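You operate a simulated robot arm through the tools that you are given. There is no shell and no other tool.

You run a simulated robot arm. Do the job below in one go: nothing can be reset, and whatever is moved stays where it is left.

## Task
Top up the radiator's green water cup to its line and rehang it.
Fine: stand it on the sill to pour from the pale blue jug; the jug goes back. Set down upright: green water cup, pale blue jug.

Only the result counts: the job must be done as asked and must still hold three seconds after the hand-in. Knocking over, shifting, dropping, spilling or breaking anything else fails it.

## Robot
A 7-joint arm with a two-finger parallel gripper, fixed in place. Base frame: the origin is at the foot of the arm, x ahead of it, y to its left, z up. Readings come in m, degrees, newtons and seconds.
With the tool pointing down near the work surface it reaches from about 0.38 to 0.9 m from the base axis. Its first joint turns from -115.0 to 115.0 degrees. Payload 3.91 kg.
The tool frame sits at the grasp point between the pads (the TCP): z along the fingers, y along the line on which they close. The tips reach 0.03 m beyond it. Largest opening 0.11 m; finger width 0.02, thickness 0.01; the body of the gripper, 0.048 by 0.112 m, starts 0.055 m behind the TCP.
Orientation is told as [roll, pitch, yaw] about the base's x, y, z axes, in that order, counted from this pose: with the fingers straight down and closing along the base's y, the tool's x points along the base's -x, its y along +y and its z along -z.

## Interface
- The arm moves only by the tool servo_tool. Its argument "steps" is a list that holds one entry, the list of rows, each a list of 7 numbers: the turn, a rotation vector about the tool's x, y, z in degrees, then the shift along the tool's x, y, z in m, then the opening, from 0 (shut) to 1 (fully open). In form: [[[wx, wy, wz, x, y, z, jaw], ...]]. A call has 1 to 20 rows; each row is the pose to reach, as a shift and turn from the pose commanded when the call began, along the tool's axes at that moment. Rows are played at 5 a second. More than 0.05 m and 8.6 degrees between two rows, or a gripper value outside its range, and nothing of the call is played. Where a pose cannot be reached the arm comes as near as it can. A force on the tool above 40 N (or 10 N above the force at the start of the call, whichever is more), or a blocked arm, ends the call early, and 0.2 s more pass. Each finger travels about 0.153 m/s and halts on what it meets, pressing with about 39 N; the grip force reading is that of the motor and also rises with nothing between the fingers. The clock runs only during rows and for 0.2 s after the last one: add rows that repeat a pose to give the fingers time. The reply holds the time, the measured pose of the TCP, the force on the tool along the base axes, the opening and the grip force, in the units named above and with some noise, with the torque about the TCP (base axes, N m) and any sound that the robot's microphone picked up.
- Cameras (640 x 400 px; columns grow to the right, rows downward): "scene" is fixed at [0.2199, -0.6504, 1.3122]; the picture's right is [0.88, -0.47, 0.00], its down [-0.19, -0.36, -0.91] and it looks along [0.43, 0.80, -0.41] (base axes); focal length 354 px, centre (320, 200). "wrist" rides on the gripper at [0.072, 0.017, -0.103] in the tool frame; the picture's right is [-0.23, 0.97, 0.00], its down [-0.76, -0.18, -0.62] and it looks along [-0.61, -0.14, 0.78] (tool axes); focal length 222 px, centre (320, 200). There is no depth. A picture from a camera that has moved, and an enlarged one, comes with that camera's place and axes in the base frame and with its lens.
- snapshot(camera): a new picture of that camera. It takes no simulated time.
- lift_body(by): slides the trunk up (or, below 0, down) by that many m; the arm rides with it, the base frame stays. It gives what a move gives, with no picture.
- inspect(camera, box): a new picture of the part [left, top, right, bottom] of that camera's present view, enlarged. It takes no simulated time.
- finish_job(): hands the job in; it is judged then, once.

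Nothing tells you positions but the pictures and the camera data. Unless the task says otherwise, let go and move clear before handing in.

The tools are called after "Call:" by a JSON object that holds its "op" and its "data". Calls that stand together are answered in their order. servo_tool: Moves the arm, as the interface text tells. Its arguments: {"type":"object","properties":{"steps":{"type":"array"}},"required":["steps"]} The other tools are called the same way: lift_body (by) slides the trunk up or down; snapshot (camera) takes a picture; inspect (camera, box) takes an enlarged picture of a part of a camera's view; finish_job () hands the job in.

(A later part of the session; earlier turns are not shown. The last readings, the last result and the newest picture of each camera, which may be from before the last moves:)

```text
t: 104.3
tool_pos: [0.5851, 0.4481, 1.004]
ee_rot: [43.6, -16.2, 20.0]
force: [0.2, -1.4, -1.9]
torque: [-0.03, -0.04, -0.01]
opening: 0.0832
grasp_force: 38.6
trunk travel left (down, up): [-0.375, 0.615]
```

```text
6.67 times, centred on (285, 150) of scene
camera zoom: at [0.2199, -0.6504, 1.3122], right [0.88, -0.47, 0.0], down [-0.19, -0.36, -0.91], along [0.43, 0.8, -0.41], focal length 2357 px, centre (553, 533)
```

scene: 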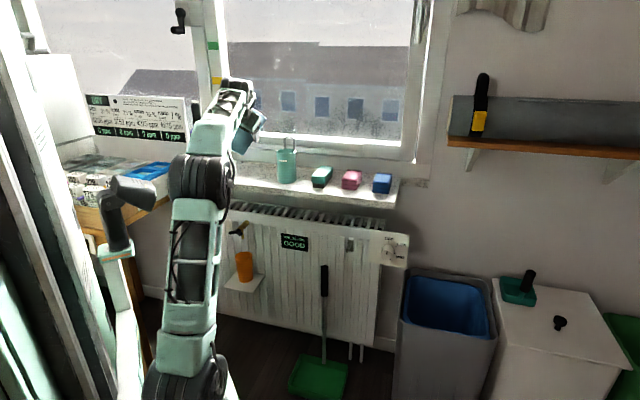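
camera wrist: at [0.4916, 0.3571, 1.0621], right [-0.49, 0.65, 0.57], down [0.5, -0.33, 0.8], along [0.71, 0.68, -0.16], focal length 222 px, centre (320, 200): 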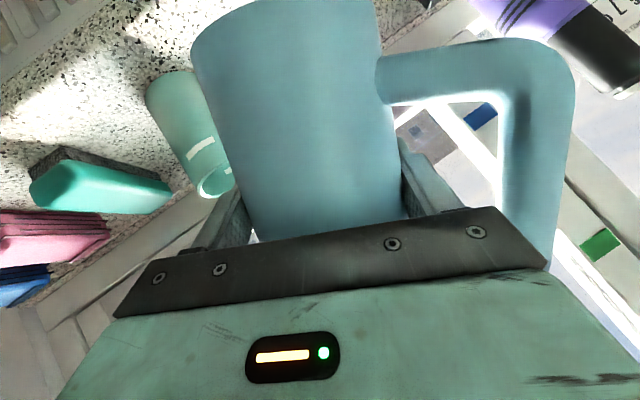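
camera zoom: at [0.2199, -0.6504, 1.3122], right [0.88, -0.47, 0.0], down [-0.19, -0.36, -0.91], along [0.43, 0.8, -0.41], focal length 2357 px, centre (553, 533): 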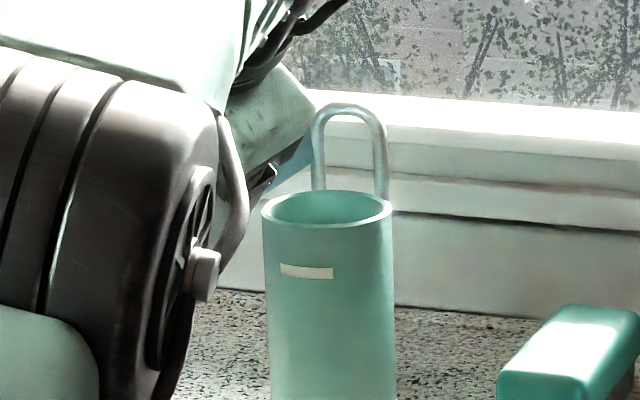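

The flow has stopped at 60°. Before the final pour I'll tilt back and raise the jug up-left, still level enough to hold its water, so the wrist camera can see into the cup.

Call:
{"op": "servo_tool", "data": {"steps": [[[0.75, -1.86, -2.07, 0.0025, 0.0173, -0.0089, 0.6], [1.5, -3.71, -4.13, 0.005, 0.0347, -0.0179, 0.6], [2.24, -5.57, -6.2, 0.0075, 0.052, -0.0268, 0.6], [2.99, -7.43, -8.26, 0.01, 0.0694, -0.0358, 0.6], [3.74, -9.28, -10.33, 0.0124, 0.0867, -0.0447, 0.6], [4.49, -11.14, -12.39, 0.0149, 0.104, -0.0536, 0.6], [5.23, -12.99, -14.46, 0.0174, 0.1214, -0.0626, 0.6], [5.98, -14.85, -16.52, 0.0199, 0.1387, -0.0715, 0.6], [5.98, -14.85, -16.52, 0.0199, 0.1387, -0.0715, 0.6]]]}}

Call:
{"op": "snapshot", "data": {"camera": "wrist"}}

Call:
{"op": "snapshot", "data": {"camera": "scene"}}

```text
t: 106.3
tool_pos: [0.5118, 0.4747, 1.1403]
ee_rot: [35.8, -38.2, 23.5]
force: [0.7, -0.3, -2.3]
torque: [-0.06, -0.06, 0.0]
opening: 0.0831
grasp_force: 39.0
trunk travel left (down, up): [-0.375, 0.615]
```

```text
taken
camera wrist: at [0.4252, 0.385, 1.1675], right [-0.47, 0.66, 0.59], down [0.52, -0.33, 0.79], along [0.71, 0.68, -0.19], focal length 222 px, centre (320, 200)
```

wrist: 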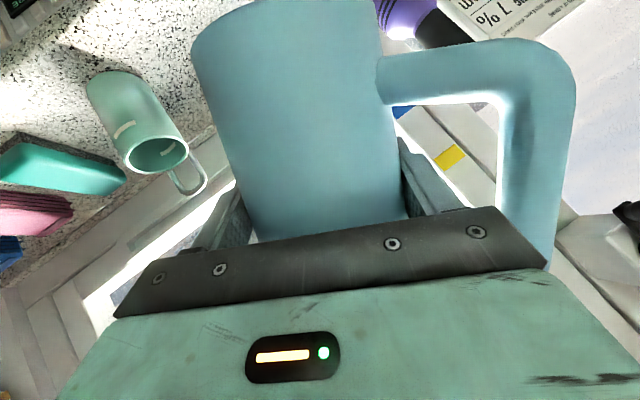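

```text
taken
```

scene: 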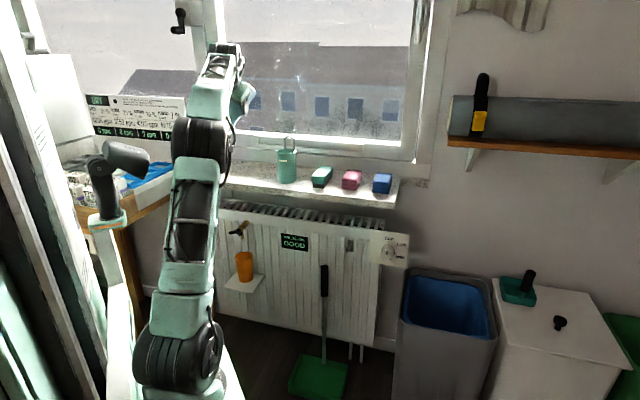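

The cup's inside is in view now. I'll zoom in on its water level.

Call:
{"op": "inspect", "data": {"camera": "wrist", "box": [110, 110, 210, 200]}}

Call:
{"op": "inspect", "data": {"camera": "wrist", "box": [125, 125, 195, 185]}}

```text
4.44 times, centred on (160, 155) of wrist
camera zoom: at [0.4252, 0.385, 1.1675], right [-0.47, 0.66, 0.59], down [0.52, -0.33, 0.79], along [0.71, 0.68, -0.19], focal length 987 px, centre (1031, 400)
```

zoom: 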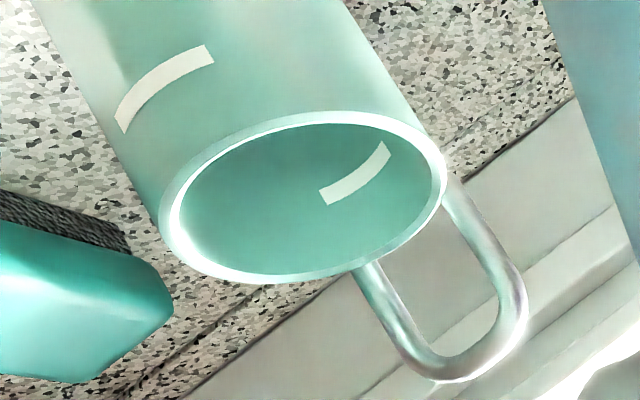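

```text
6.67 times, centred on (160, 155) of wrist
camera zoom: at [0.4252, 0.385, 1.1675], right [-0.47, 0.66, 0.59], down [0.52, -0.33, 0.79], along [0.71, 0.68, -0.19], focal length 1481 px, centre (1387, 500)
```

zoom: 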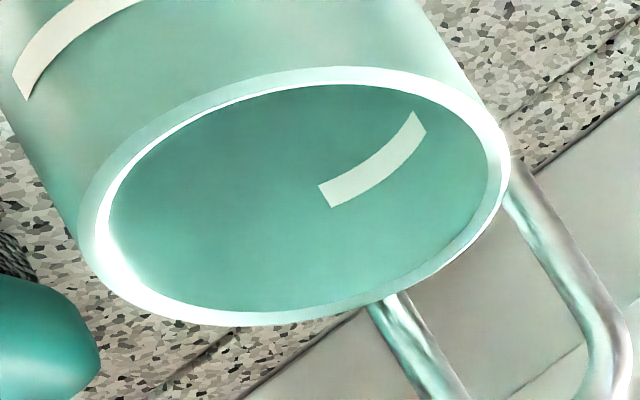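

The level is still below what I can see, under about z=0.911, which agrees with my estimate. I'll return the spout over the cup and pour on to 62.5°.

Call:
{"op": "servo_tool", "data": {"steps": [[[0, 0, 0, 0.0056, -0.0182, 0.0119, 0.6], [0, 0, 0, 0.0113, -0.0364, 0.0238, 0.6], [0, 0, 0, 0.0169, -0.0546, 0.0357, 0.6], [0, 0, 0, 0.0225, -0.0729, 0.0475, 0.6], [0, 0, 0, 0.0281, -0.0911, 0.0594, 0.6], [0, 0, 0, 0.0338, -0.1093, 0.0713, 0.6], [0, 0, 0, 0.0394, -0.1275, 0.0832, 0.6], [-1.17, 2.9, 3.23, 0.0394, -0.1275, 0.0832, 0.6], [-2.34, 5.81, 6.46, 0.0394, -0.1275, 0.0832, 0.6], [-3.51, 8.71, 9.7, 0.0394, -0.1275, 0.0832, 0.6], [-4.68, 11.62, 12.93, 0.0394, -0.1275, 0.0832, 0.6], [-5.46, 13.56, 15.08, 0.039, -0.127, 0.083, 0.6], [-5.98, 14.85, 16.52, 0.0385, -0.1265, 0.0826, 0.6], [-6.31, 15.65, 17.42, 0.0379, -0.1259, 0.082, 0.6], [-6.63, 16.46, 18.32, 0.0374, -0.1254, 0.0816, 0.6], [-6.63, 16.46, 18.32, 0.0374, -0.1254, 0.0816, 0.6]]]}}

Call:
{"op": "inspect", "data": {"camera": "scene", "box": [260, 120, 310, 180]}}

```text
t: 109.7
tool_pos: [0.5845, 0.4484, 1.0061]
ee_rot: [44.2, -13.8, 19.7]
force: [-0.7, 0.2, -1.1]
torque: [0.01, -0.04, 0.0]
opening: 0.0832
grasp_force: 39.3
trunk travel left (down, up): [-0.375, 0.615]
```

```text
6.67 times, centred on (285, 150) of scene
camera zoom: at [0.2199, -0.6504, 1.3122], right [0.88, -0.47, 0.0], down [-0.19, -0.36, -0.91], along [0.43, 0.8, -0.41], focal length 2357 px, centre (553, 533)
```

zoom: 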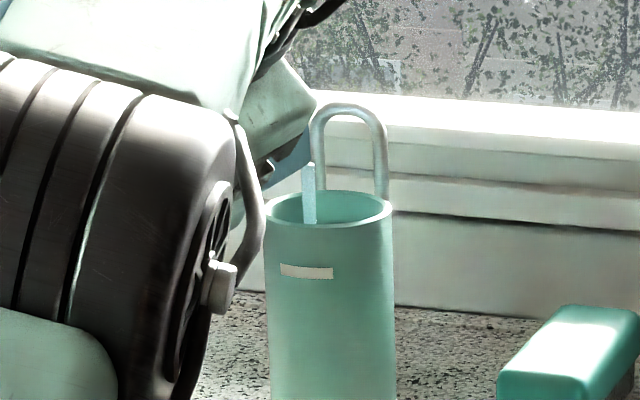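

The stream is landing cleanly inside the cup. I'll hold at 62.5° until it stops.

Call:
{"op": "servo_tool", "data": {"steps": [[[0, 0, 0, 0, 0, 0, 0.6], [0, 0, 0, 0, 0, 0, 0.6], [0, 0, 0, 0, 0, 0, 0.6], [0, 0, 0, 0, 0, 0, 0.6]]]}}

Call:
{"op": "inspect", "data": {"camera": "scene", "box": [260, 120, 310, 180]}}

```text
t: 110.7
tool_pos: [0.5842, 0.45, 1.0081]
ee_rot: [44.3, -13.7, 19.7]
force: [-0.1, -0.7, -1.2]
torque: [-0.03, -0.07, 0.06]
opening: 0.083
grasp_force: 38.9
trunk travel left (down, up): [-0.375, 0.615]
```

```text
6.67 times, centred on (285, 150) of scene
camera zoom: at [0.2199, -0.6504, 1.3122], right [0.88, -0.47, 0.0], down [-0.19, -0.36, -0.91], along [0.43, 0.8, -0.41], focal length 2357 px, centre (553, 533)
```

zoom: 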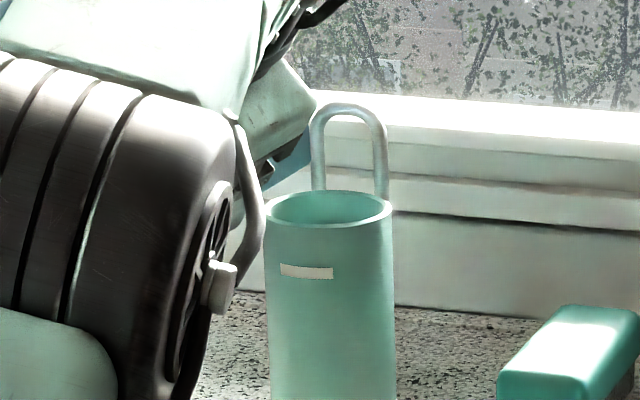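

The flow has stopped at 62.5°. I'll back off up-left again and check the level.

Call:
{"op": "servo_tool", "data": {"steps": [[[0.74, -1.83, -2.04, 0.002, 0.0168, -0.0096, 0.6], [1.47, -3.66, -4.07, 0.0039, 0.0335, -0.0191, 0.6], [2.21, -5.49, -6.11, 0.0059, 0.0503, -0.0287, 0.6], [2.95, -7.32, -8.14, 0.0079, 0.0671, -0.0382, 0.6], [3.68, -9.14, -10.18, 0.0098, 0.0838, -0.0478, 0.6], [4.42, -10.97, -12.21, 0.0118, 0.1006, -0.0573, 0.6], [5.16, -12.8, -14.25, 0.0138, 0.1174, -0.0669, 0.6], [5.89, -14.63, -16.28, 0.0157, 0.1341, -0.0764, 0.6], [6.63, -16.46, -18.32, 0.0177, 0.1509, -0.086, 0.6], [6.63, -16.46, -18.32, 0.0177, 0.1509, -0.086, 0.6]]]}}

Call:
{"op": "snapshot", "data": {"camera": "wrist"}}

Call:
{"op": "inspect", "data": {"camera": "wrist", "box": [110, 110, 220, 210]}}

```text
t: 112.9
tool_pos: [0.5154, 0.4744, 1.1665]
ee_rot: [35.7, -38.1, 23.5]
force: [-0.3, -0.1, -1.9]
torque: [-0.03, -0.02, -0.01]
opening: 0.0835
grasp_force: 38.9
trunk travel left (down, up): [-0.375, 0.615]
```

```text
taken
camera wrist: at [0.4281, 0.3847, 1.1942], right [-0.47, 0.66, 0.59], down [0.52, -0.33, 0.79], along [0.71, 0.68, -0.19], focal length 222 px, centre (320, 200)
```

wrist: 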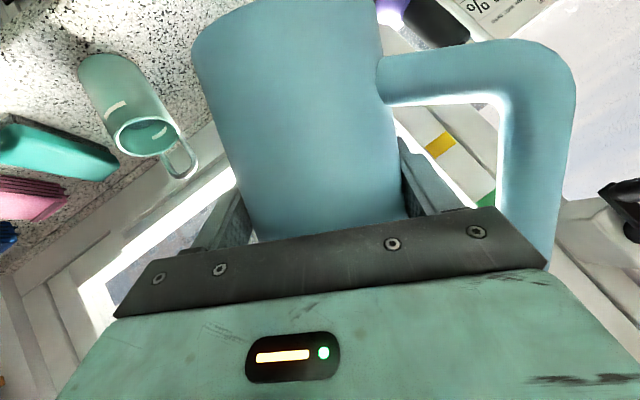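

```text
4.00 times, centred on (165, 160) of wrist
camera zoom: at [0.4281, 0.3847, 1.1942], right [-0.47, 0.66, 0.59], down [0.52, -0.33, 0.79], along [0.71, 0.68, -0.19], focal length 888 px, centre (940, 360)
```

zoom: 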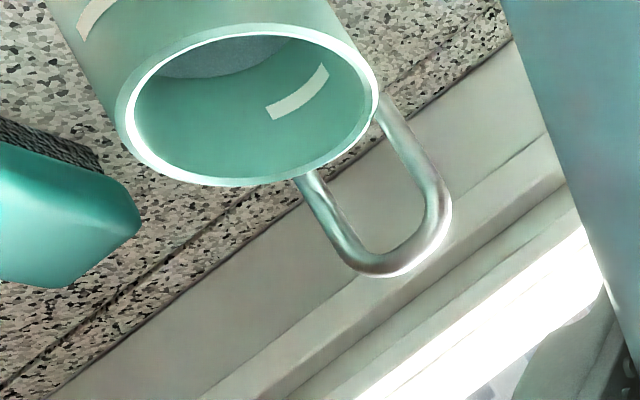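

Now a bluish-grey water surface shows inside the cup. I'll zoom in to measure it against the inner mark.

Call:
{"op": "inspect", "data": {"camera": "wrist", "box": [110, 110, 180, 165]}}

```text
7.27 times, centred on (145, 138) of wrist
camera zoom: at [0.4281, 0.3847, 1.1942], right [-0.47, 0.66, 0.59], down [0.52, -0.33, 0.79], along [0.71, 0.68, -0.19], focal length 1615 px, centre (1593, 654)
```

zoom: 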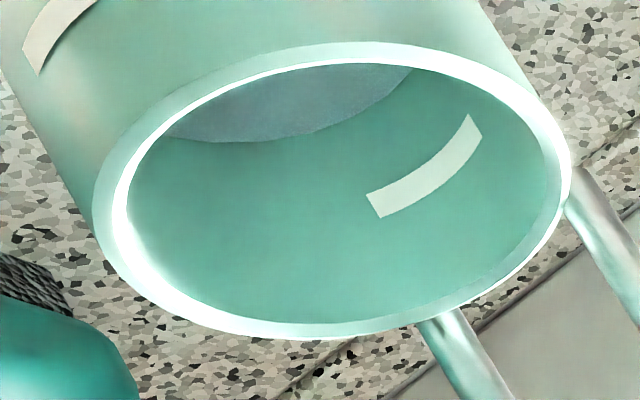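

The water is at about z=0.915 and the mark spans roughly 0.930–0.938, so it needs about 1.9 cm more. My model puts that near 67°. I'll pour to 66° first and check.

Call:
{"op": "servo_tool", "data": {"steps": [[[0, 0, 0, 0.007, -0.0168, 0.0123, 0.6], [0, 0, 0, 0.014, -0.0337, 0.0245, 0.6], [0, 0, 0, 0.021, -0.0505, 0.0368, 0.6], [0, 0, 0, 0.028, -0.0673, 0.0491, 0.6], [0, 0, 0, 0.035, -0.0841, 0.0613, 0.6], [0, 0, 0, 0.042, -0.101, 0.0736, 0.6], [0, 0, 0, 0.049, -0.1178, 0.0858, 0.6], [0, 0, 0, 0.056, -0.1346, 0.0981, 0.6], [-1.3, 3.23, 3.59, 0.056, -0.1346, 0.0981, 0.6], [-2.6, 6.46, 7.18, 0.056, -0.1346, 0.0981, 0.6], [-3.9, 9.68, 10.77, 0.056, -0.1346, 0.0981, 0.6], [-5.2, 12.91, 14.37, 0.056, -0.1346, 0.0981, 0.6], [-6.24, 15.49, 17.24, 0.0551, -0.1342, 0.0974, 0.6], [-6.76, 16.78, 18.68, 0.0542, -0.1337, 0.0967, 0.6], [-7.02, 17.43, 19.39, 0.0533, -0.1333, 0.0959, 0.6], [-7.28, 18.07, 20.11, 0.0524, -0.1328, 0.0952, 0.6], [-7.54, 18.72, 20.83, 0.0515, -0.1324, 0.0945, 0.6], [-7.54, 18.72, 20.83, 0.0515, -0.1324, 0.0945, 0.6]]]}}

Call:
{"op": "inspect", "data": {"camera": "scene", "box": [260, 120, 310, 180]}}

```text
t: 116.7
tool_pos: [0.5865, 0.4488, 1.0121]
ee_rot: [45.2, -10.4, 19.5]
force: [-0.4, 0.7, -2.2]
torque: [0.01, -0.08, 0.01]
opening: 0.083
grasp_force: 39.3
trunk travel left (down, up): [-0.375, 0.615]
```

```text
6.67 times, centred on (285, 150) of scene
camera zoom: at [0.2199, -0.6504, 1.3122], right [0.88, -0.47, 0.0], down [-0.19, -0.36, -0.91], along [0.43, 0.8, -0.41], focal length 2357 px, centre (553, 533)
```

zoom: 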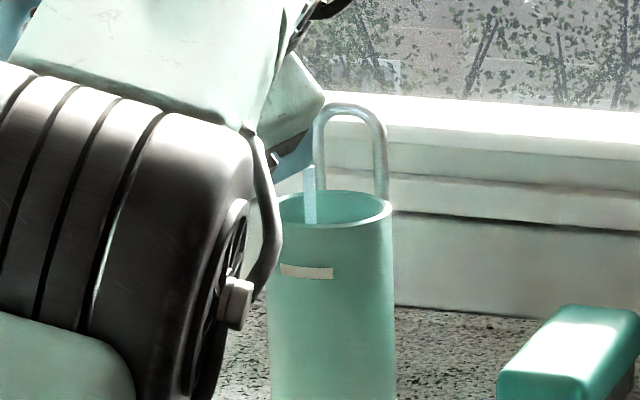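

It's still pouring neatly. I'll hold at 66° until the stream stops, then check.

Call:
{"op": "servo_tool", "data": {"steps": [[[0, 0, 0, 0, 0, 0, 0.6], [0, 0, 0, 0, 0, 0, 0.6], [0, 0, 0, 0, 0, 0, 0.6], [0, 0, 0, 0, 0, 0, 0.6], [0, 0, 0, 0, 0, 0, 0.6]]]}}

Call:
{"op": "inspect", "data": {"camera": "scene", "box": [260, 120, 310, 180]}}

```text
t: 117.9
tool_pos: [0.5861, 0.4485, 1.0112]
ee_rot: [45.1, -10.4, 19.4]
force: [0.5, 0.2, -2.7]
torque: [-0.02, -0.02, -0.04]
opening: 0.0833
grasp_force: 38.9
trunk travel left (down, up): [-0.375, 0.615]
```

```text
6.67 times, centred on (285, 150) of scene
camera zoom: at [0.2199, -0.6504, 1.3122], right [0.88, -0.47, 0.0], down [-0.19, -0.36, -0.91], along [0.43, 0.8, -0.41], focal length 2357 px, centre (553, 533)
```

zoom: 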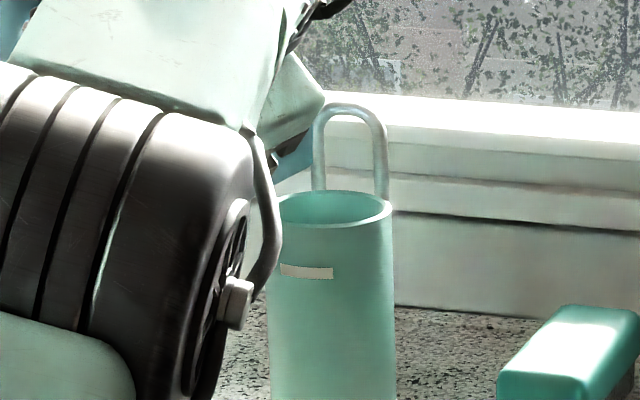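

The flow has stopped. I'll back off and look again.

Call:
{"op": "servo_tool", "data": {"steps": [[[0.75, -1.87, -2.08, 0.003, 0.0148, -0.008, 0.6], [1.51, -3.74, -4.17, 0.0059, 0.0297, -0.0159, 0.6], [2.26, -5.62, -6.25, 0.0089, 0.0445, -0.0239, 0.6], [3.02, -7.49, -8.33, 0.0118, 0.0594, -0.0318, 0.6], [3.77, -9.36, -10.41, 0.0148, 0.0742, -0.0398, 0.6], [4.52, -11.23, -12.5, 0.0178, 0.089, -0.0477, 0.6], [5.28, -13.1, -14.58, 0.0207, 0.1039, -0.0557, 0.6], [6.03, -14.98, -16.66, 0.0237, 0.1187, -0.0636, 0.6], [6.79, -16.85, -18.75, 0.0266, 0.1336, -0.0716, 0.6], [7.54, -18.72, -20.83, 0.0296, 0.1484, -0.0795, 0.6], [7.54, -18.72, -20.83, 0.0296, 0.1484, -0.0795, 0.6]]]}}

Call:
{"op": "inspect", "data": {"camera": "wrist", "box": [110, 110, 180, 165]}}

Call:
{"op": "snapshot", "data": {"camera": "scene"}}

```text
t: 120.3
tool_pos: [0.5162, 0.4742, 1.1658]
ee_rot: [35.6, -38.1, 23.6]
force: [0.0, 0.5, -2.3]
torque: [-0.01, -0.06, 0.0]
opening: 0.0829
grasp_force: 39.7
trunk travel left (down, up): [-0.375, 0.615]
```

```text
7.27 times, centred on (145, 138) of wrist
camera zoom: at [0.4299, 0.3847, 1.1935], right [-0.47, 0.66, 0.59], down [0.52, -0.33, 0.79], along [0.71, 0.68, -0.19], focal length 1615 px, centre (1593, 654)
```

zoom: 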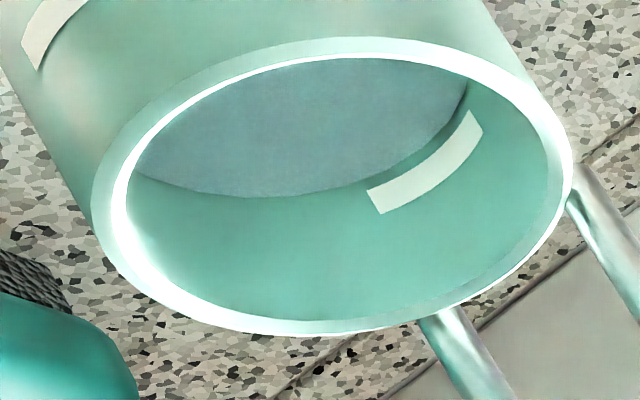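

```text
taken
```

scene: 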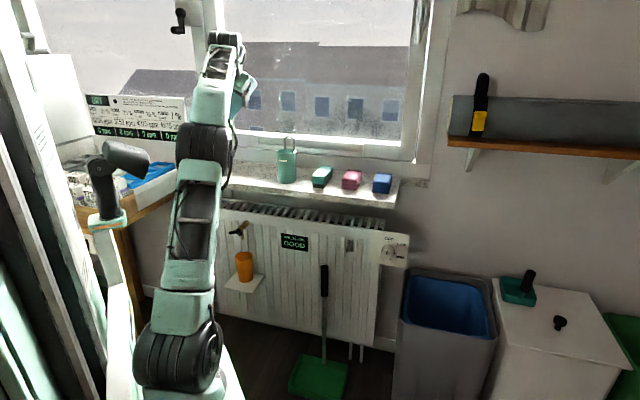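

The water is now at about z=0.9306, right at the lower edge of the mark, whose centre is at 0.934. One last small pour of under 1° more should bring it to the line.

Call:
{"op": "servo_tool", "data": {"steps": [[[0, 0, 0, 0.007, -0.0168, 0.0123, 0.6], [0, 0, 0, 0.014, -0.0337, 0.0245, 0.6], [0, 0, 0, 0.021, -0.0505, 0.0368, 0.6], [0, 0, 0, 0.028, -0.0673, 0.0491, 0.6], [0, 0, 0, 0.035, -0.0841, 0.0613, 0.6], [0, 0, 0, 0.042, -0.101, 0.0736, 0.6], [0, 0, 0, 0.049, -0.1178, 0.0858, 0.6], [0, 0, 0, 0.056, -0.1346, 0.0981, 0.6], [-1.3, 3.23, 3.59, 0.056, -0.1346, 0.0981, 0.6], [-2.6, 6.46, 7.18, 0.056, -0.1346, 0.0981, 0.6], [-3.9, 9.68, 10.77, 0.056, -0.1346, 0.0981, 0.6], [-5.2, 12.91, 14.37, 0.056, -0.1346, 0.0981, 0.6], [-6.24, 15.49, 17.24, 0.0551, -0.1342, 0.0974, 0.6], [-7.02, 17.43, 19.39, 0.0533, -0.1333, 0.0959, 0.6], [-7.54, 18.72, 20.83, 0.0515, -0.1324, 0.0945, 0.6], [-7.76, 19.27, 21.44, 0.0507, -0.132, 0.0938, 0.6], [-7.76, 19.27, 21.44, 0.0507, -0.132, 0.0938, 0.6], [-7.76, 19.27, 21.44, 0.0507, -0.132, 0.0938, 0.6], [-7.76, 19.27, 21.44, 0.0507, -0.132, 0.0938, 0.6], [-7.76, 19.27, 21.44, 0.0507, -0.132, 0.0938, 0.6]]]}}

Call:
{"op": "inspect", "data": {"camera": "scene", "box": [260, 120, 310, 180]}}

```text
t: 124.5
tool_pos: [0.586, 0.4492, 1.0143]
ee_rot: [45.4, -9.6, 19.5]
force: [-0.7, -0.4, -2.2]
torque: [-0.04, -0.06, -0.02]
opening: 0.0832
grasp_force: 39.1
trunk travel left (down, up): [-0.375, 0.615]
```

```text
6.67 times, centred on (285, 150) of scene
camera zoom: at [0.2199, -0.6504, 1.3122], right [0.88, -0.47, 0.0], down [-0.19, -0.36, -0.91], along [0.43, 0.8, -0.41], focal length 2357 px, centre (553, 533)
```

zoom: 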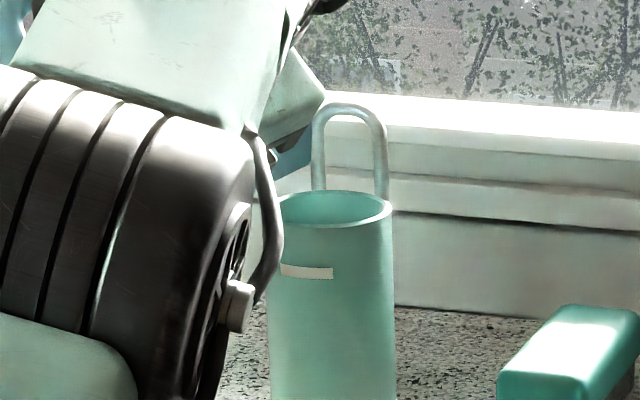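

The stream has stopped. I'll back off and check the level one more time.

Call:
{"op": "servo_tool", "data": {"steps": [[[0.78, -1.93, -2.14, 0.0032, 0.0146, -0.0077, 0.6], [1.55, -3.85, -4.29, 0.0064, 0.0292, -0.0155, 0.6], [2.33, -5.78, -6.43, 0.0096, 0.0438, -0.0232, 0.6], [3.1, -7.71, -8.58, 0.0128, 0.0584, -0.031, 0.6], [3.88, -9.64, -10.72, 0.016, 0.073, -0.0387, 0.6], [4.66, -11.56, -12.86, 0.0191, 0.0875, -0.0464, 0.6], [5.43, -13.49, -15.01, 0.0223, 0.1021, -0.0542, 0.6], [6.21, -15.42, -17.15, 0.0255, 0.1167, -0.0619, 0.6], [6.98, -17.34, -19.3, 0.0287, 0.1313, -0.0697, 0.6], [7.76, -19.27, -21.44, 0.0319, 0.1459, -0.0774, 0.6], [7.76, -19.27, -21.44, 0.0319, 0.1459, -0.0774, 0.6]]]}}

Call:
{"op": "inspect", "data": {"camera": "wrist", "box": [110, 110, 180, 165]}}

```text
t: 126.9
tool_pos: [0.5157, 0.4739, 1.1642]
ee_rot: [35.7, -38.1, 23.5]
force: [-1.0, 0.6, -1.2]
torque: [-0.02, -0.04, 0.03]
opening: 0.0832
grasp_force: 39.7
trunk travel left (down, up): [-0.375, 0.615]
```

```text
7.27 times, centred on (145, 138) of wrist
camera zoom: at [0.4293, 0.3846, 1.1924], right [-0.47, 0.66, 0.59], down [0.52, -0.33, 0.79], along [0.71, 0.68, -0.19], focal length 1615 px, centre (1593, 654)
```

zoom: 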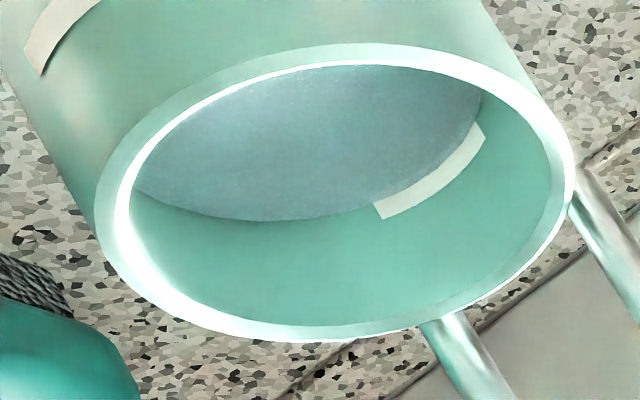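

The water surface now sits right along the middle of the mark, so the cup is at its line. Next is returning the jug. I'll bring it upright slowly.

Call:
{"op": "servo_tool", "data": {"steps": [[[0.8, -1.99, -2.21, 0, 0, 0, 0.6], [1.6, -3.98, -4.43, 0, 0, 0, 0.6], [2.4, -5.97, -6.64, 0, 0, 0, 0.6], [3.21, -7.96, -8.86, 0, 0, 0, 0.6], [4.01, -9.95, -11.07, 0, 0, 0, 0.6], [4.81, -11.94, -13.29, 0, 0, 0, 0.6], [5.61, -13.93, -15.5, 0, 0, 0, 0.6], [6.41, -15.92, -17.72, 0, 0, 0, 0.6], [7.21, -17.91, -19.93, 0, 0, 0, 0.6], [8.02, -19.9, -22.15, 0, 0, 0, 0.6], [8.82, -21.89, -24.36, 0, 0, 0, 0.6], [9.62, -23.88, -26.58, 0, 0, 0, 0.6], [9.62, -23.88, -26.58, 0, 0, 0, 0.6]]]}}

Call:
{"op": "snapshot", "data": {"camera": "scene"}}

```text
t: 129.7
tool_pos: [0.5146, 0.4755, 1.1635]
ee_rot: [-0.1, -70.1, 54.1]
force: [0.2, -0.4, -2.6]
torque: [0.01, -0.05, 0.03]
opening: 0.0832
grasp_force: 38.7
trunk travel left (down, up): [-0.375, 0.615]
```

```text
taken
```

scene: 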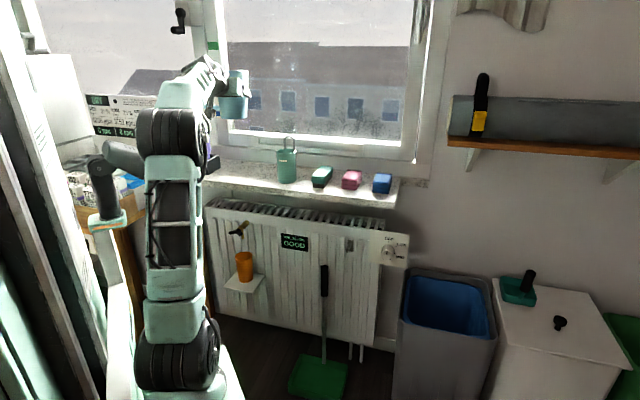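

The jug is upright again. I'll lower the trunk 0.19 m so the jug ends a few centimetres above sill height, left of the cup.

Call:
{"op": "lift_body", "data": {"by": -0.19}}

Call:
{"op": "snapshot", "data": {"camera": "scene"}}

```text
t: 131.7
tool_pos: [0.5152, 0.4749, 0.9737]
ee_rot: [0.1, -70.0, 54.0]
force: [0.5, -0.1, -1.2]
torque: [0.0, -0.05, -0.02]
opening: 0.0831
grasp_force: 38.6
trunk travel left (down, up): [-0.185, 0.805]
```

```text
taken
```

scene: 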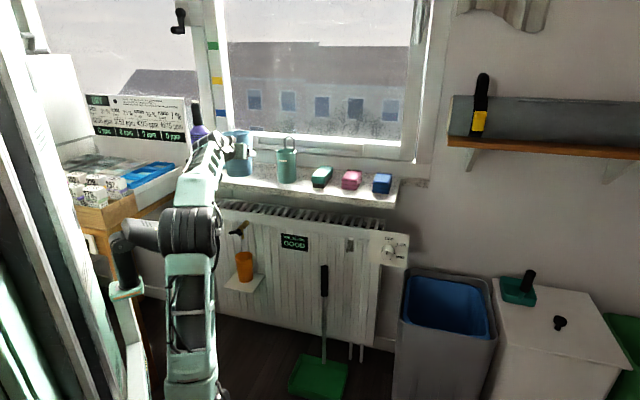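

Now I'll carry the jug back over its original spot, about 3 cm above the sill, turning the handle back to its original direction.

Call:
{"op": "servo_tool", "data": {"steps": [[[-0.5, 0, -0.18, -0.0033, 0.0063, 0.0131, 0.6], [-1.4, 0, -0.51, -0.0083, 0.0159, 0.0328, 0.6], [-2.3, 0, -0.84, -0.0132, 0.0254, 0.0524, 0.6], [-3.2, 0, -1.16, -0.0182, 0.0349, 0.0721, 0.6], [-4.1, 0, -1.49, -0.0232, 0.0444, 0.0918, 0.6], [-5, 0, -1.82, -0.0281, 0.0539, 0.1114, 0.6], [-5.64, 0, -2.05, -0.0315, 0.0602, 0.1245, 0.6], [-5.64, 0, -2.05, -0.0331, 0.0634, 0.1311, 0.6], [-5.64, 0, -2.05, -0.0331, 0.0634, 0.1311, 0.6]]]}}

Call:
{"op": "snapshot", "data": {"camera": "wrist"}}

Call:
{"op": "inspect", "data": {"camera": "scene", "box": [190, 120, 270, 190]}}

```text
t: 133.7
tool_pos: [0.5422, 0.5983, 0.9462]
ee_rot: [0.0, -70.0, 60.1]
force: [0.1, 0.6, -2.5]
torque: [-0.02, -0.04, 0.0]
opening: 0.0829
grasp_force: 38.8
out of reach, approached as far as the arm can: row 6, 7, 8, 9
trunk travel left (down, up): [-0.185, 0.805]
```

```text
taken
camera wrist: at [0.4674, 0.5017, 0.9124], right [-0.8, 0.55, 0.21], down [-0.01, -0.37, 0.93], along [0.59, 0.75, 0.3], focal length 222 px, centre (320, 200)
```

wrist: 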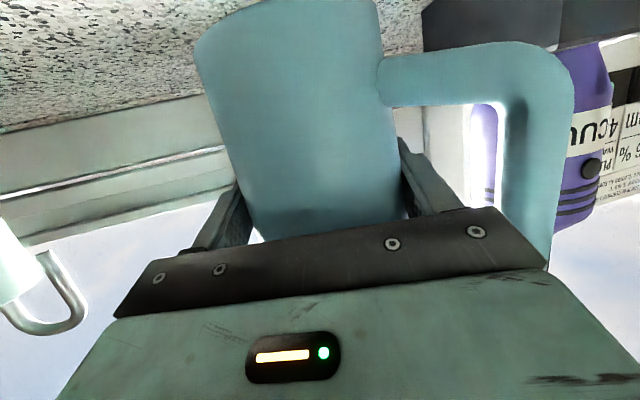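

```text
5.71 times, centred on (230, 155) of scene
camera zoom: at [0.2199, -0.6504, 1.3122], right [0.88, -0.47, 0.0], down [-0.19, -0.36, -0.91], along [0.43, 0.8, -0.41], focal length 2020 px, centre (834, 457)
```

zoom: 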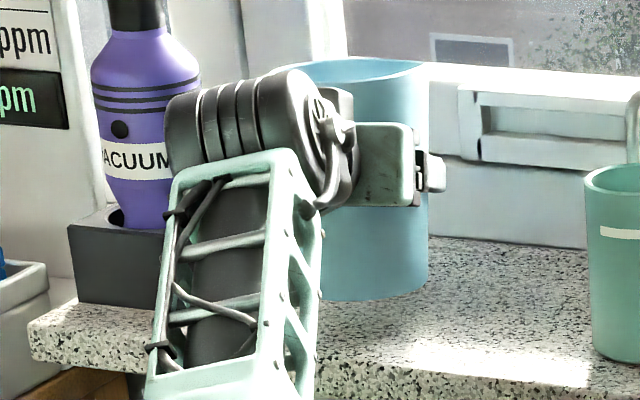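

The arm is just at full stretch here. I'll raise the trunk 8 cm for more reach and then lower the hand relative to it.

Call:
{"op": "lift_body", "data": {"by": 0.08}}

```text
t: 134.9
tool_pos: [0.5427, 0.6005, 1.0257]
ee_rot: [0.0, -69.9, 60.0]
force: [0.7, -0.4, -2.0]
torque: [-0.02, -0.04, -0.02]
opening: 0.0829
grasp_force: 38.9
trunk travel left (down, up): [-0.265, 0.725]
```

Call:
{"op": "servo_tool", "data": {"steps": [[[0, 0, 0, 0.0151, 0.0025, 0.0103, 0.6], [0, 0, 0, 0.0301, 0.005, 0.0206, 0.6], [0, 0, 0, 0.0452, 0.0075, 0.0308, 0.6], [0, 0, 0, 0.0602, 0.01, 0.0411, 0.6], [0, 0, 0, 0.0602, 0.01, 0.0411, 0.6]]]}}

Call:
{"op": "snapshot", "data": {"camera": "wrist"}}

Call:
{"op": "inspect", "data": {"camera": "scene", "box": [190, 120, 270, 190]}}

```text
t: 136.1
tool_pos: [0.5417, 0.6215, 0.9551]
ee_rot: [0.0, -69.9, 60.0]
force: [-0.4, -0.5, -2.4]
torque: [-0.02, -0.06, -0.02]
opening: 0.0829
grasp_force: 38.9
trunk travel left (down, up): [-0.265, 0.725]
```

```text
taken
camera wrist: at [0.4667, 0.5226, 0.9213], right [-0.8, 0.55, 0.21], down [-0.01, -0.37, 0.93], along [0.59, 0.75, 0.3], focal length 222 px, centre (320, 200)
```

wrist: 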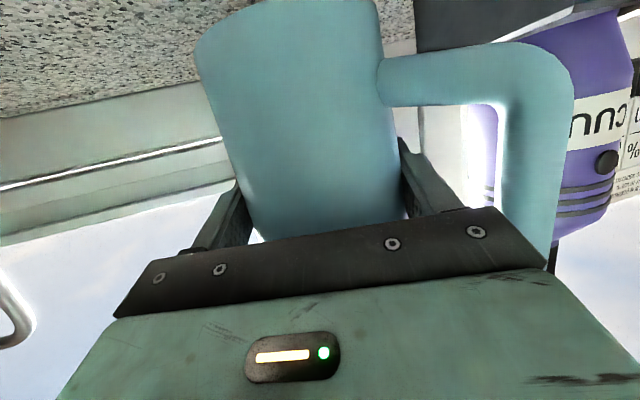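

```text
5.71 times, centred on (230, 155) of scene
camera zoom: at [0.2199, -0.6504, 1.3122], right [0.88, -0.47, 0.0], down [-0.19, -0.36, -0.91], along [0.43, 0.8, -0.41], focal length 2020 px, centre (834, 457)
```

zoom: 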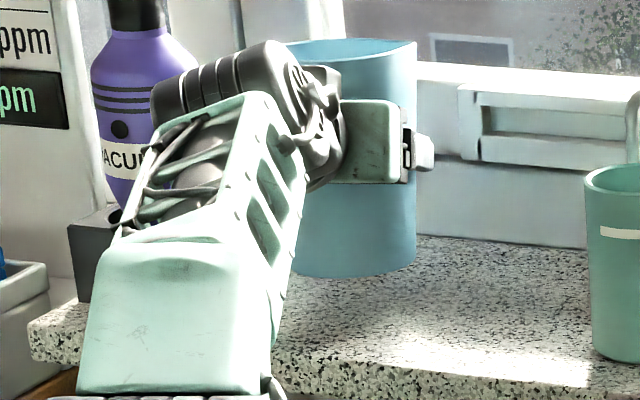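

The jug is right above its original place and matches the first pictures. I'll lower 2.2 cm, then creep to contact.

Call:
{"op": "servo_tool", "data": {"steps": [[[0, 0, 0, 0.0052, 0, 0.0019, 0.6], [0, 0, 0, 0.0104, 0, 0.0038, 0.6], [0, 0, 0, 0.0155, 0, 0.0056, 0.6], [0, 0, 0, 0.0207, 0, 0.0075, 0.6], [0, 0, 0, 0.0207, 0, 0.0075, 0.6]]]}}

Call:
{"op": "servo_tool", "data": {"steps": [[[0, 0, 0, 0.0014, 0, 0.0005, 0.6], [0, 0, 0, 0.0028, 0, 0.001, 0.6], [0, 0, 0, 0.0042, 0, 0.0015, 0.6], [0, 0, 0, 0.0042, 0, 0.0015, 0.6]]]}}

```text
t: 137.3
tool_pos: [0.5429, 0.6193, 0.9343]
ee_rot: [0.0, -70.0, 60.0]
force: [-0.1, 1.3, -2.3]
torque: [-0.02, -0.08, 0.01]
opening: 0.0829
grasp_force: 39.1
trunk travel left (down, up): [-0.265, 0.725]
```

```text
t: 138.3
tool_pos: [0.5418, 0.6206, 0.9291]
ee_rot: [0.0, -70.0, 60.0]
force: [0.4, 0.4, -1.5]
torque: [-0.06, -0.06, -0.04]
opening: 0.0831
grasp_force: 39.2
trunk travel left (down, up): [-0.265, 0.725]
```

Almost there. I'll creep down a few more millimetres until contact shows.

Call:
{"op": "servo_tool", "data": {"steps": [[[0, 0, 0, 0.0009, 0, 0.0003, 0.6], [0, 0, 0, 0.0019, 0, 0.0007, 0.6], [0, 0, 0, 0.0028, 0, 0.001, 0.6], [0, 0, 0, 0.0028, 0, 0.001, 0.6]]]}}

```text
t: 139.3
tool_pos: [0.5429, 0.6203, 0.9258]
ee_rot: [0.1, -70.2, 59.9]
force: [2.2, 1.9, 3.1]
torque: [0.28, -0.12, -0.07]
opening: 0.0831
grasp_force: 39.1
trunk travel left (down, up): [-0.265, 0.725]
```

Light contact is made and the jug rests on the sill. I'll open the fingers only slightly so the left one doesn't touch the handle.

Call:
{"op": "servo_tool", "data": {"steps": [[[0, 0, 0, -0.0007, 0, -0.0003, 0.7], [0, 0, 0, -0.0007, 0, -0.0003, 0.76], [0, 0, 0, -0.0007, 0, -0.0003, 0.8], [0, 0, 0, -0.0007, 0, -0.0003, 0.84], [0, 0, 0, -0.0007, 0, -0.0003, 0.87], [0, 0, 0, -0.0007, 0, -0.0003, 0.87]]]}}

Call:
{"op": "snapshot", "data": {"camera": "wrist"}}

Call:
{"op": "inspect", "data": {"camera": "scene", "box": [190, 120, 270, 190]}}

```text
t: 140.7
tool_pos: [0.5432, 0.6197, 0.9266]
ee_rot: [0.0, -70.0, 60.0]
force: [0.2, -0.3, 0.9]
torque: [0.0, -0.04, 0.0]
opening: 0.0956
grasp_force: 0.2
trunk travel left (down, up): [-0.265, 0.725]
```

```text
taken
camera wrist: at [0.468, 0.522, 0.893], right [-0.8, 0.55, 0.21], down [-0.01, -0.37, 0.93], along [0.59, 0.75, 0.3], focal length 222 px, centre (320, 200)
```

wrist: 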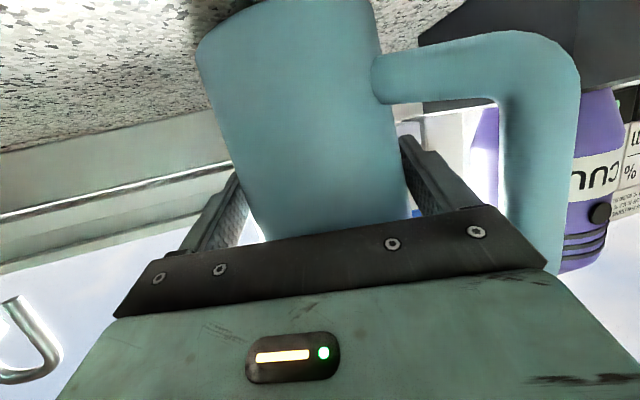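

```text
5.71 times, centred on (230, 155) of scene
camera zoom: at [0.2199, -0.6504, 1.3122], right [0.88, -0.47, 0.0], down [-0.19, -0.36, -0.91], along [0.43, 0.8, -0.41], focal length 2020 px, centre (834, 457)
```

zoom: 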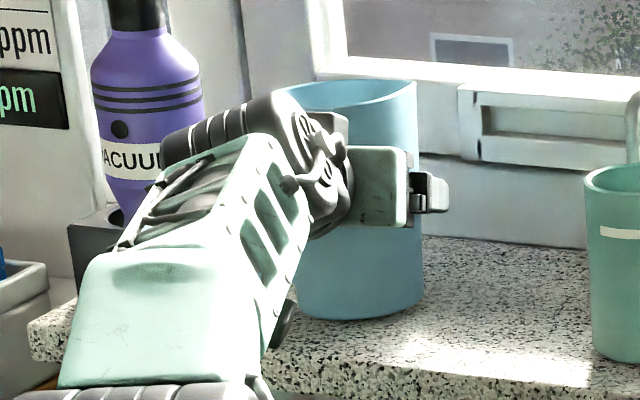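

The jug is standing in its place, released. I'll back out straight and slowly with a slightly narrowed opening, checking for contact.

Call:
{"op": "servo_tool", "data": {"steps": [[[0, 0, 0, 0, 0, 0, 0.855], [0, 0, 0, 0.0027, 0, -0.0075, 0.855], [0, 0, 0, 0.0055, 0, -0.015, 0.855], [0, 0, 0, 0.0082, 0, -0.0226, 0.855], [0, 0, 0, 0.0109, 0, -0.0301, 0.855], [0, 0, 0, 0.0109, 0, -0.0301, 0.855]]]}}

Call:
{"op": "snapshot", "data": {"camera": "wrist"}}

Call:
{"op": "inspect", "data": {"camera": "scene", "box": [190, 120, 270, 190]}}

```text
t: 142.1
tool_pos: [0.5265, 0.5911, 0.9276]
ee_rot: [0.1, -70.0, 60.0]
force: [0.7, -0.4, -0.3]
torque: [0.0, 0.0, -0.04]
opening: 0.094
grasp_force: 0.0
trunk travel left (down, up): [-0.265, 0.725]
```

```text
taken
camera wrist: at [0.452, 0.4941, 0.8934], right [-0.8, 0.55, 0.21], down [-0.01, -0.37, 0.93], along [0.59, 0.74, 0.3], focal length 222 px, centre (320, 200)
```

wrist: 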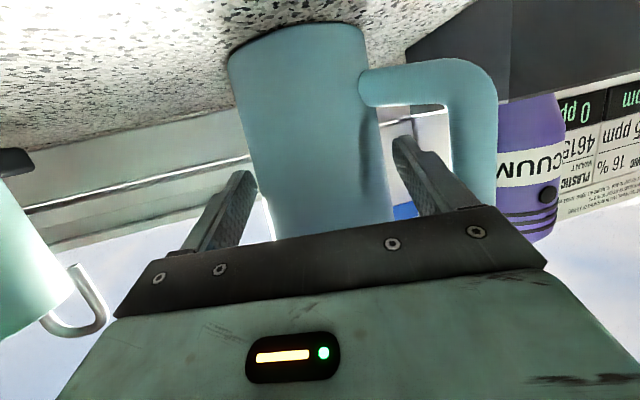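

```text
5.71 times, centred on (230, 155) of scene
camera zoom: at [0.2199, -0.6504, 1.3122], right [0.88, -0.47, 0.0], down [-0.19, -0.36, -0.91], along [0.43, 0.8, -0.41], focal length 2020 px, centre (834, 457)
```

zoom: 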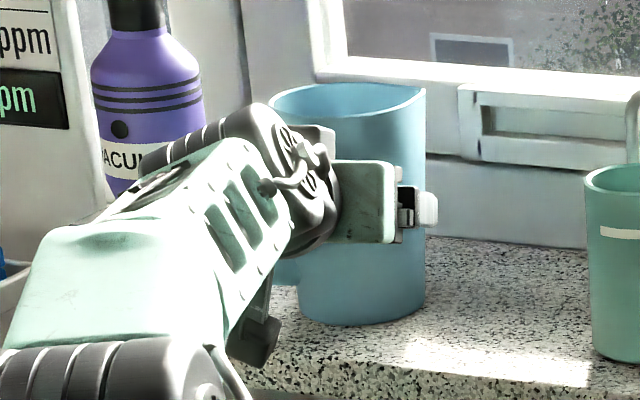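

The jug followed slightly: its handle bar sits too far back relative to the left finger. I'll rotate the open hand counter-clockwise around the jug's axis so the handle moves into the wide part of the gap, then retreat.

Call:
{"op": "servo_tool", "data": {"steps": [[[-2.94, 0, -1.07, -0.0003, -0.0011, 0.0008, 0.855], [-5.87, 0, -2.14, -0.0006, -0.0022, 0.0015, 0.855], [-8.81, 0, -3.21, -0.0008, -0.0033, 0.0023, 0.855], [-11.75, 0, -4.28, -0.0011, -0.0044, 0.003, 0.855], [-14.68, 0, -5.34, -0.0014, -0.0055, 0.0038, 0.855], [-17.62, 0, -6.41, -0.0017, -0.0066, 0.0045, 0.855], [-20.55, 0, -7.48, -0.0019, -0.0077, 0.0053, 0.855], [-23.49, 0, -8.55, -0.0022, -0.0088, 0.006, 0.855], [-23.49, 0, -8.55, -0.0022, -0.0088, 0.006, 0.855]]]}}

Call:
{"op": "snapshot", "data": {"camera": "wrist"}}

Call:
{"op": "inspect", "data": {"camera": "scene", "box": [190, 120, 270, 190]}}

```text
t: 144.1
tool_pos: [0.5395, 0.5935, 0.9273]
ee_rot: [0.0, -70.0, 85.0]
force: [-0.3, 0.1, 0.2]
torque: [0.0, -0.02, -0.01]
opening: 0.0944
grasp_force: 0.0
trunk travel left (down, up): [-0.265, 0.725]
```

```text
taken
camera wrist: at [0.5115, 0.4723, 0.893], right [-0.96, 0.16, 0.21], down [0.15, -0.34, 0.93], along [0.22, 0.93, 0.3], focal length 222 px, centre (320, 200)
```

wrist: 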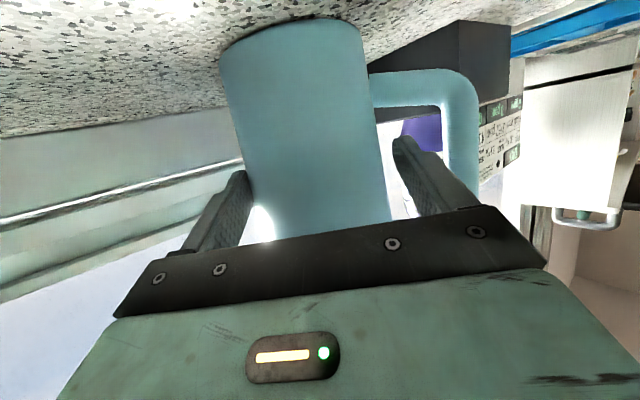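

```text
5.71 times, centred on (230, 155) of scene
camera zoom: at [0.2199, -0.6504, 1.3122], right [0.88, -0.47, 0.0], down [-0.19, -0.36, -0.91], along [0.43, 0.8, -0.41], focal length 2020 px, centre (834, 457)
```

zoom: 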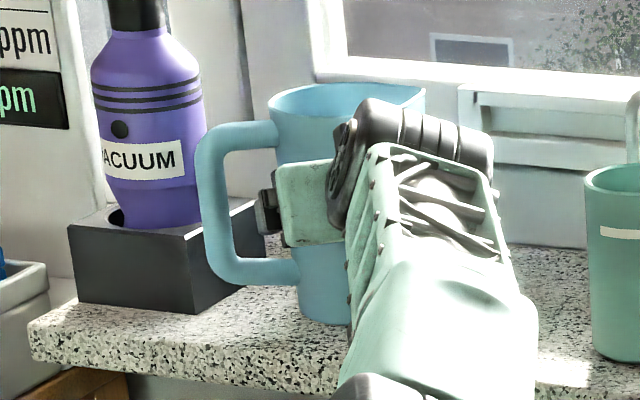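

The jug now matches its original pose closely, and the left finger has a wide gap. I'll retreat straight back.

Call:
{"op": "servo_tool", "data": {"steps": [[[0, 0, 0, 0.0027, -0.0016, -0.0075, 0.855], [0, 0, 0, 0.0055, -0.0016, -0.015, 0.855], [0, 0, 0, 0.0082, -0.0016, -0.0226, 0.855], [0, 0, 0, 0.0123, -0.0016, -0.0338, 0.855], [0, 0, 0, 0.0164, -0.0016, -0.0451, 0.855], [0, 0, 0, 0.0205, -0.0016, -0.0564, 0.855], [0, 0, 0, 0.0205, -0.0016, -0.0564, 0.855]]]}}

Call:
{"op": "snapshot", "data": {"camera": "wrist"}}

Call:
{"op": "inspect", "data": {"camera": "scene", "box": [190, 120, 270, 190]}}

```text
t: 145.7
tool_pos: [0.5332, 0.5344, 0.9278]
ee_rot: [0.0, -70.0, 85.0]
force: [0.7, -0.2, 0.6]
torque: [0.01, 0.02, 0.0]
opening: 0.094
grasp_force: 0.0
trunk travel left (down, up): [-0.265, 0.725]
```

```text
taken
camera wrist: at [0.5064, 0.4128, 0.8936], right [-0.96, 0.16, 0.21], down [0.15, -0.34, 0.93], along [0.22, 0.93, 0.3], focal length 222 px, centre (320, 200)
```

wrist: 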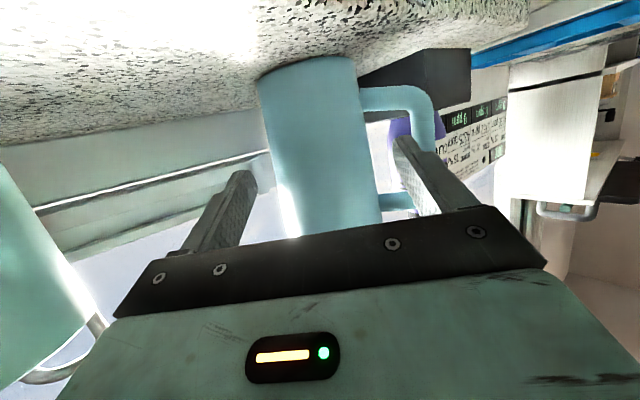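

```text
5.71 times, centred on (230, 155) of scene
camera zoom: at [0.2199, -0.6504, 1.3122], right [0.88, -0.47, 0.0], down [-0.19, -0.36, -0.91], along [0.43, 0.8, -0.41], focal length 2020 px, centre (834, 457)
```

zoom: 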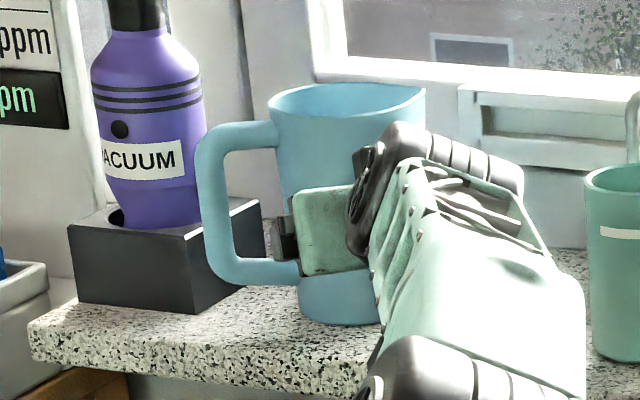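

The jug stayed put, upright in its place with the fingers clear. I'll retreat further and reorient to the cup pre-grasp pose.

Call:
{"op": "servo_tool", "data": {"steps": [[[0, 0, 0, 0.008, 0, -0.0219, 0.83], [0, 0, 0, 0.016, 0, -0.0439, 0.8], [0, 0, 0, 0.0239, 0, -0.0658, 0.8], [4.54, 1.2, 2.12, 0.0299, -0.0058, -0.0793, 0.8], [9.08, 2.4, 4.23, 0.0359, -0.0116, -0.0929, 0.8], [13.61, 3.6, 6.35, 0.0419, -0.0174, -0.1064, 0.8], [18.15, 4.8, 8.47, 0.0479, -0.0232, -0.1199, 0.8], [22.69, 6, 10.58, 0.0538, -0.0289, -0.1334, 0.8], [27.23, 7.2, 12.7, 0.0598, -0.0347, -0.147, 0.8], [31.76, 8.4, 14.81, 0.0658, -0.0405, -0.1605, 0.8], [36.3, 9.6, 16.93, 0.0718, -0.0463, -0.174, 0.8], [36.3, 9.6, 16.93, 0.0718, -0.0463, -0.174, 0.8]]]}}

Call:
{"op": "snapshot", "data": {"camera": "wrist"}}

Call:
{"op": "snapshot", "data": {"camera": "scene"}}

```text
t: 148.3
tool_pos: [0.5636, 0.3448, 0.9207]
ee_rot: [0.0, -59.9, 45.0]
force: [0.0, 0.5, 0.3]
torque: [0.0, 0.0, 0.0]
opening: 0.0881
grasp_force: 0.1
trunk travel left (down, up): [-0.265, 0.725]
```

```text
taken
camera wrist: at [0.4625, 0.265, 0.9075], right [-0.61, 0.77, 0.2], down [0.01, -0.24, 0.97], along [0.79, 0.59, 0.13], focal length 222 px, centre (320, 200)
```

wrist: 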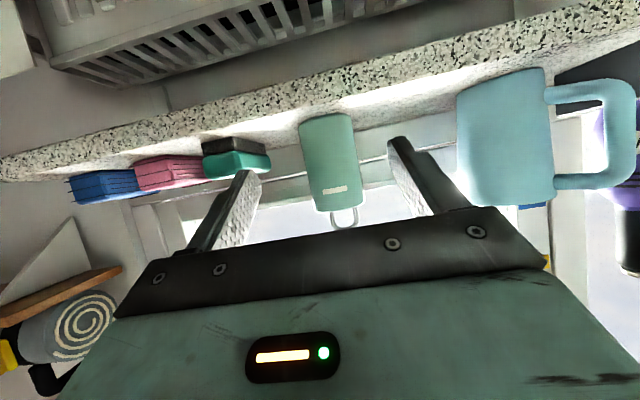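

```text
taken
```

scene: 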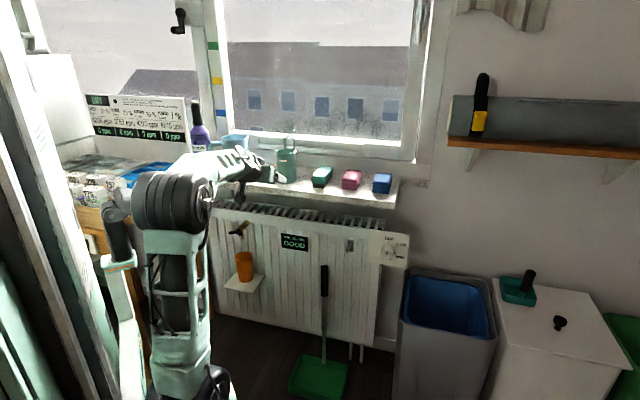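

The view matches the earlier one, so the jug is back in its place and the cup stands as before. I'll go in to the same grasp pose on the cup.

Call:
{"op": "servo_tool", "data": {"steps": [[[0, 0, 0, -0.0097, -0.0002, 0.0172, 0.8], [0, 0, 0, -0.0193, -0.0005, 0.0345, 0.8], [0, 0, 0, -0.029, -0.0007, 0.0517, 0.8], [0, 0, 0, -0.0387, -0.001, 0.0689, 0.8], [0, 0, 0, -0.0483, -0.0012, 0.0861, 0.8], [0, 0, 0, -0.058, -0.0014, 0.1034, 0.8], [0, 0, 0, -0.0676, -0.0017, 0.1206, 0.8], [0, 0, 0, -0.0773, -0.0019, 0.1378, 0.8], [0, 0, 0, -0.0773, -0.0019, 0.1378, 0.8]]]}}

Call:
{"op": "snapshot", "data": {"camera": "wrist"}}

Call:
{"op": "inspect", "data": {"camera": "scene", "box": [240, 130, 340, 200]}}

```text
t: 150.3
tool_pos: [0.6782, 0.4514, 0.917]
ee_rot: [0.0, -60.1, 45.0]
force: [0.0, -0.7, 0.2]
torque: [0.03, 0.03, -0.03]
opening: 0.0882
grasp_force: 0.0
trunk travel left (down, up): [-0.265, 0.725]
```

```text
taken
camera wrist: at [0.577, 0.3737, 0.9044], right [-0.61, 0.77, 0.2], down [0.01, -0.24, 0.97], along [0.79, 0.59, 0.13], focal length 222 px, centre (320, 200)
```

wrist: 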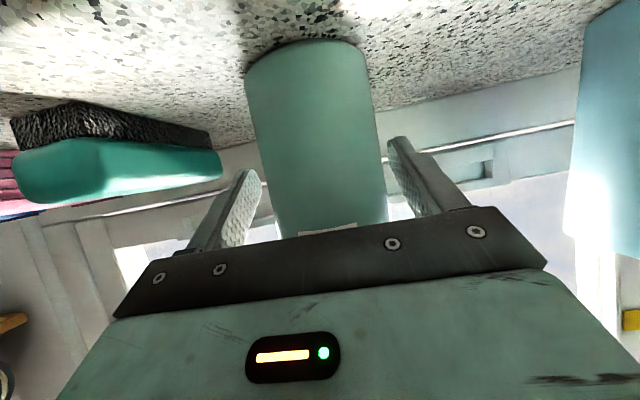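

```text
5.71 times, centred on (290, 165) of scene
camera zoom: at [0.2199, -0.6504, 1.3122], right [0.88, -0.47, 0.0], down [-0.19, -0.36, -0.91], along [0.43, 0.8, -0.41], focal length 2020 px, centre (491, 400)
```

zoom: 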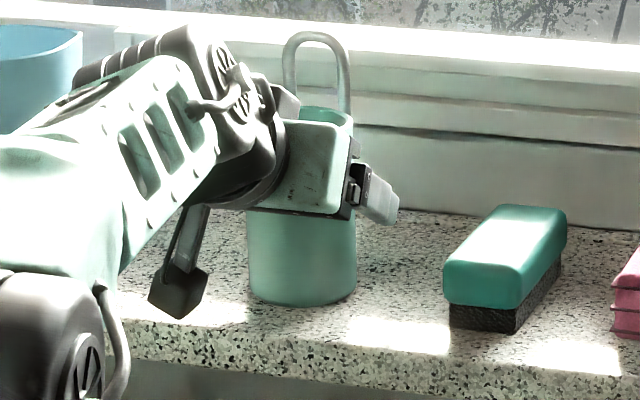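

Alignment is about 3–4 mm off to the right. I'll correct it, then close on the cup.

Call:
{"op": "servo_tool", "data": {"steps": [[[0, 0, 0, -0.002, 0.0035, 0.0005, 0.8], [0, 0, 0, -0.002, 0.0035, 0.0005, 0.8], [0, 0, 0, -0.002, 0.0035, 0.0005, 0.72], [0, 0, 0, -0.002, 0.0035, 0.0005, 0.66], [0, 0, 0, -0.002, 0.0035, 0.0005, 0.6], [0, 0, 0, -0.002, 0.0035, 0.0005, 0.5], [0, 0, 0, -0.002, 0.0035, 0.0005, 0.4], [0, 0, 0, -0.002, 0.0035, 0.0005, 0.4], [0, 0, 0, -0.002, 0.0035, 0.0005, 0.4]]]}}

Call:
{"op": "snapshot", "data": {"camera": "wrist"}}

```text
t: 152.3
tool_pos: [0.6761, 0.4567, 0.9183]
ee_rot: [-0.1, -60.0, 45.0]
force: [0.7, -0.6, 0.9]
torque: [0.03, -0.02, -0.05]
opening: 0.0676
grasp_force: 39.1
trunk travel left (down, up): [-0.265, 0.725]
```

```text
taken
camera wrist: at [0.5756, 0.3775, 0.906], right [-0.61, 0.77, 0.2], down [0.01, -0.24, 0.97], along [0.79, 0.59, 0.14], focal length 222 px, centre (320, 200)
```

wrist: 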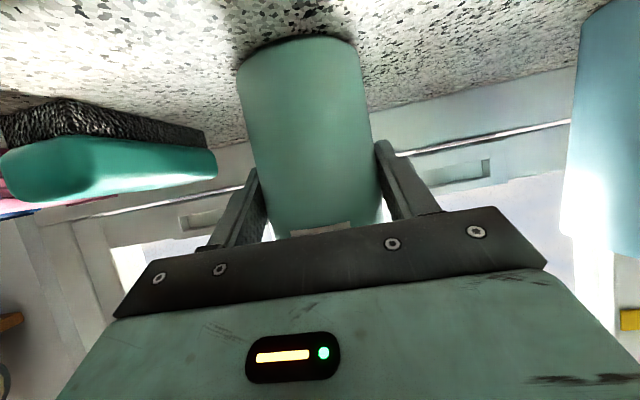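

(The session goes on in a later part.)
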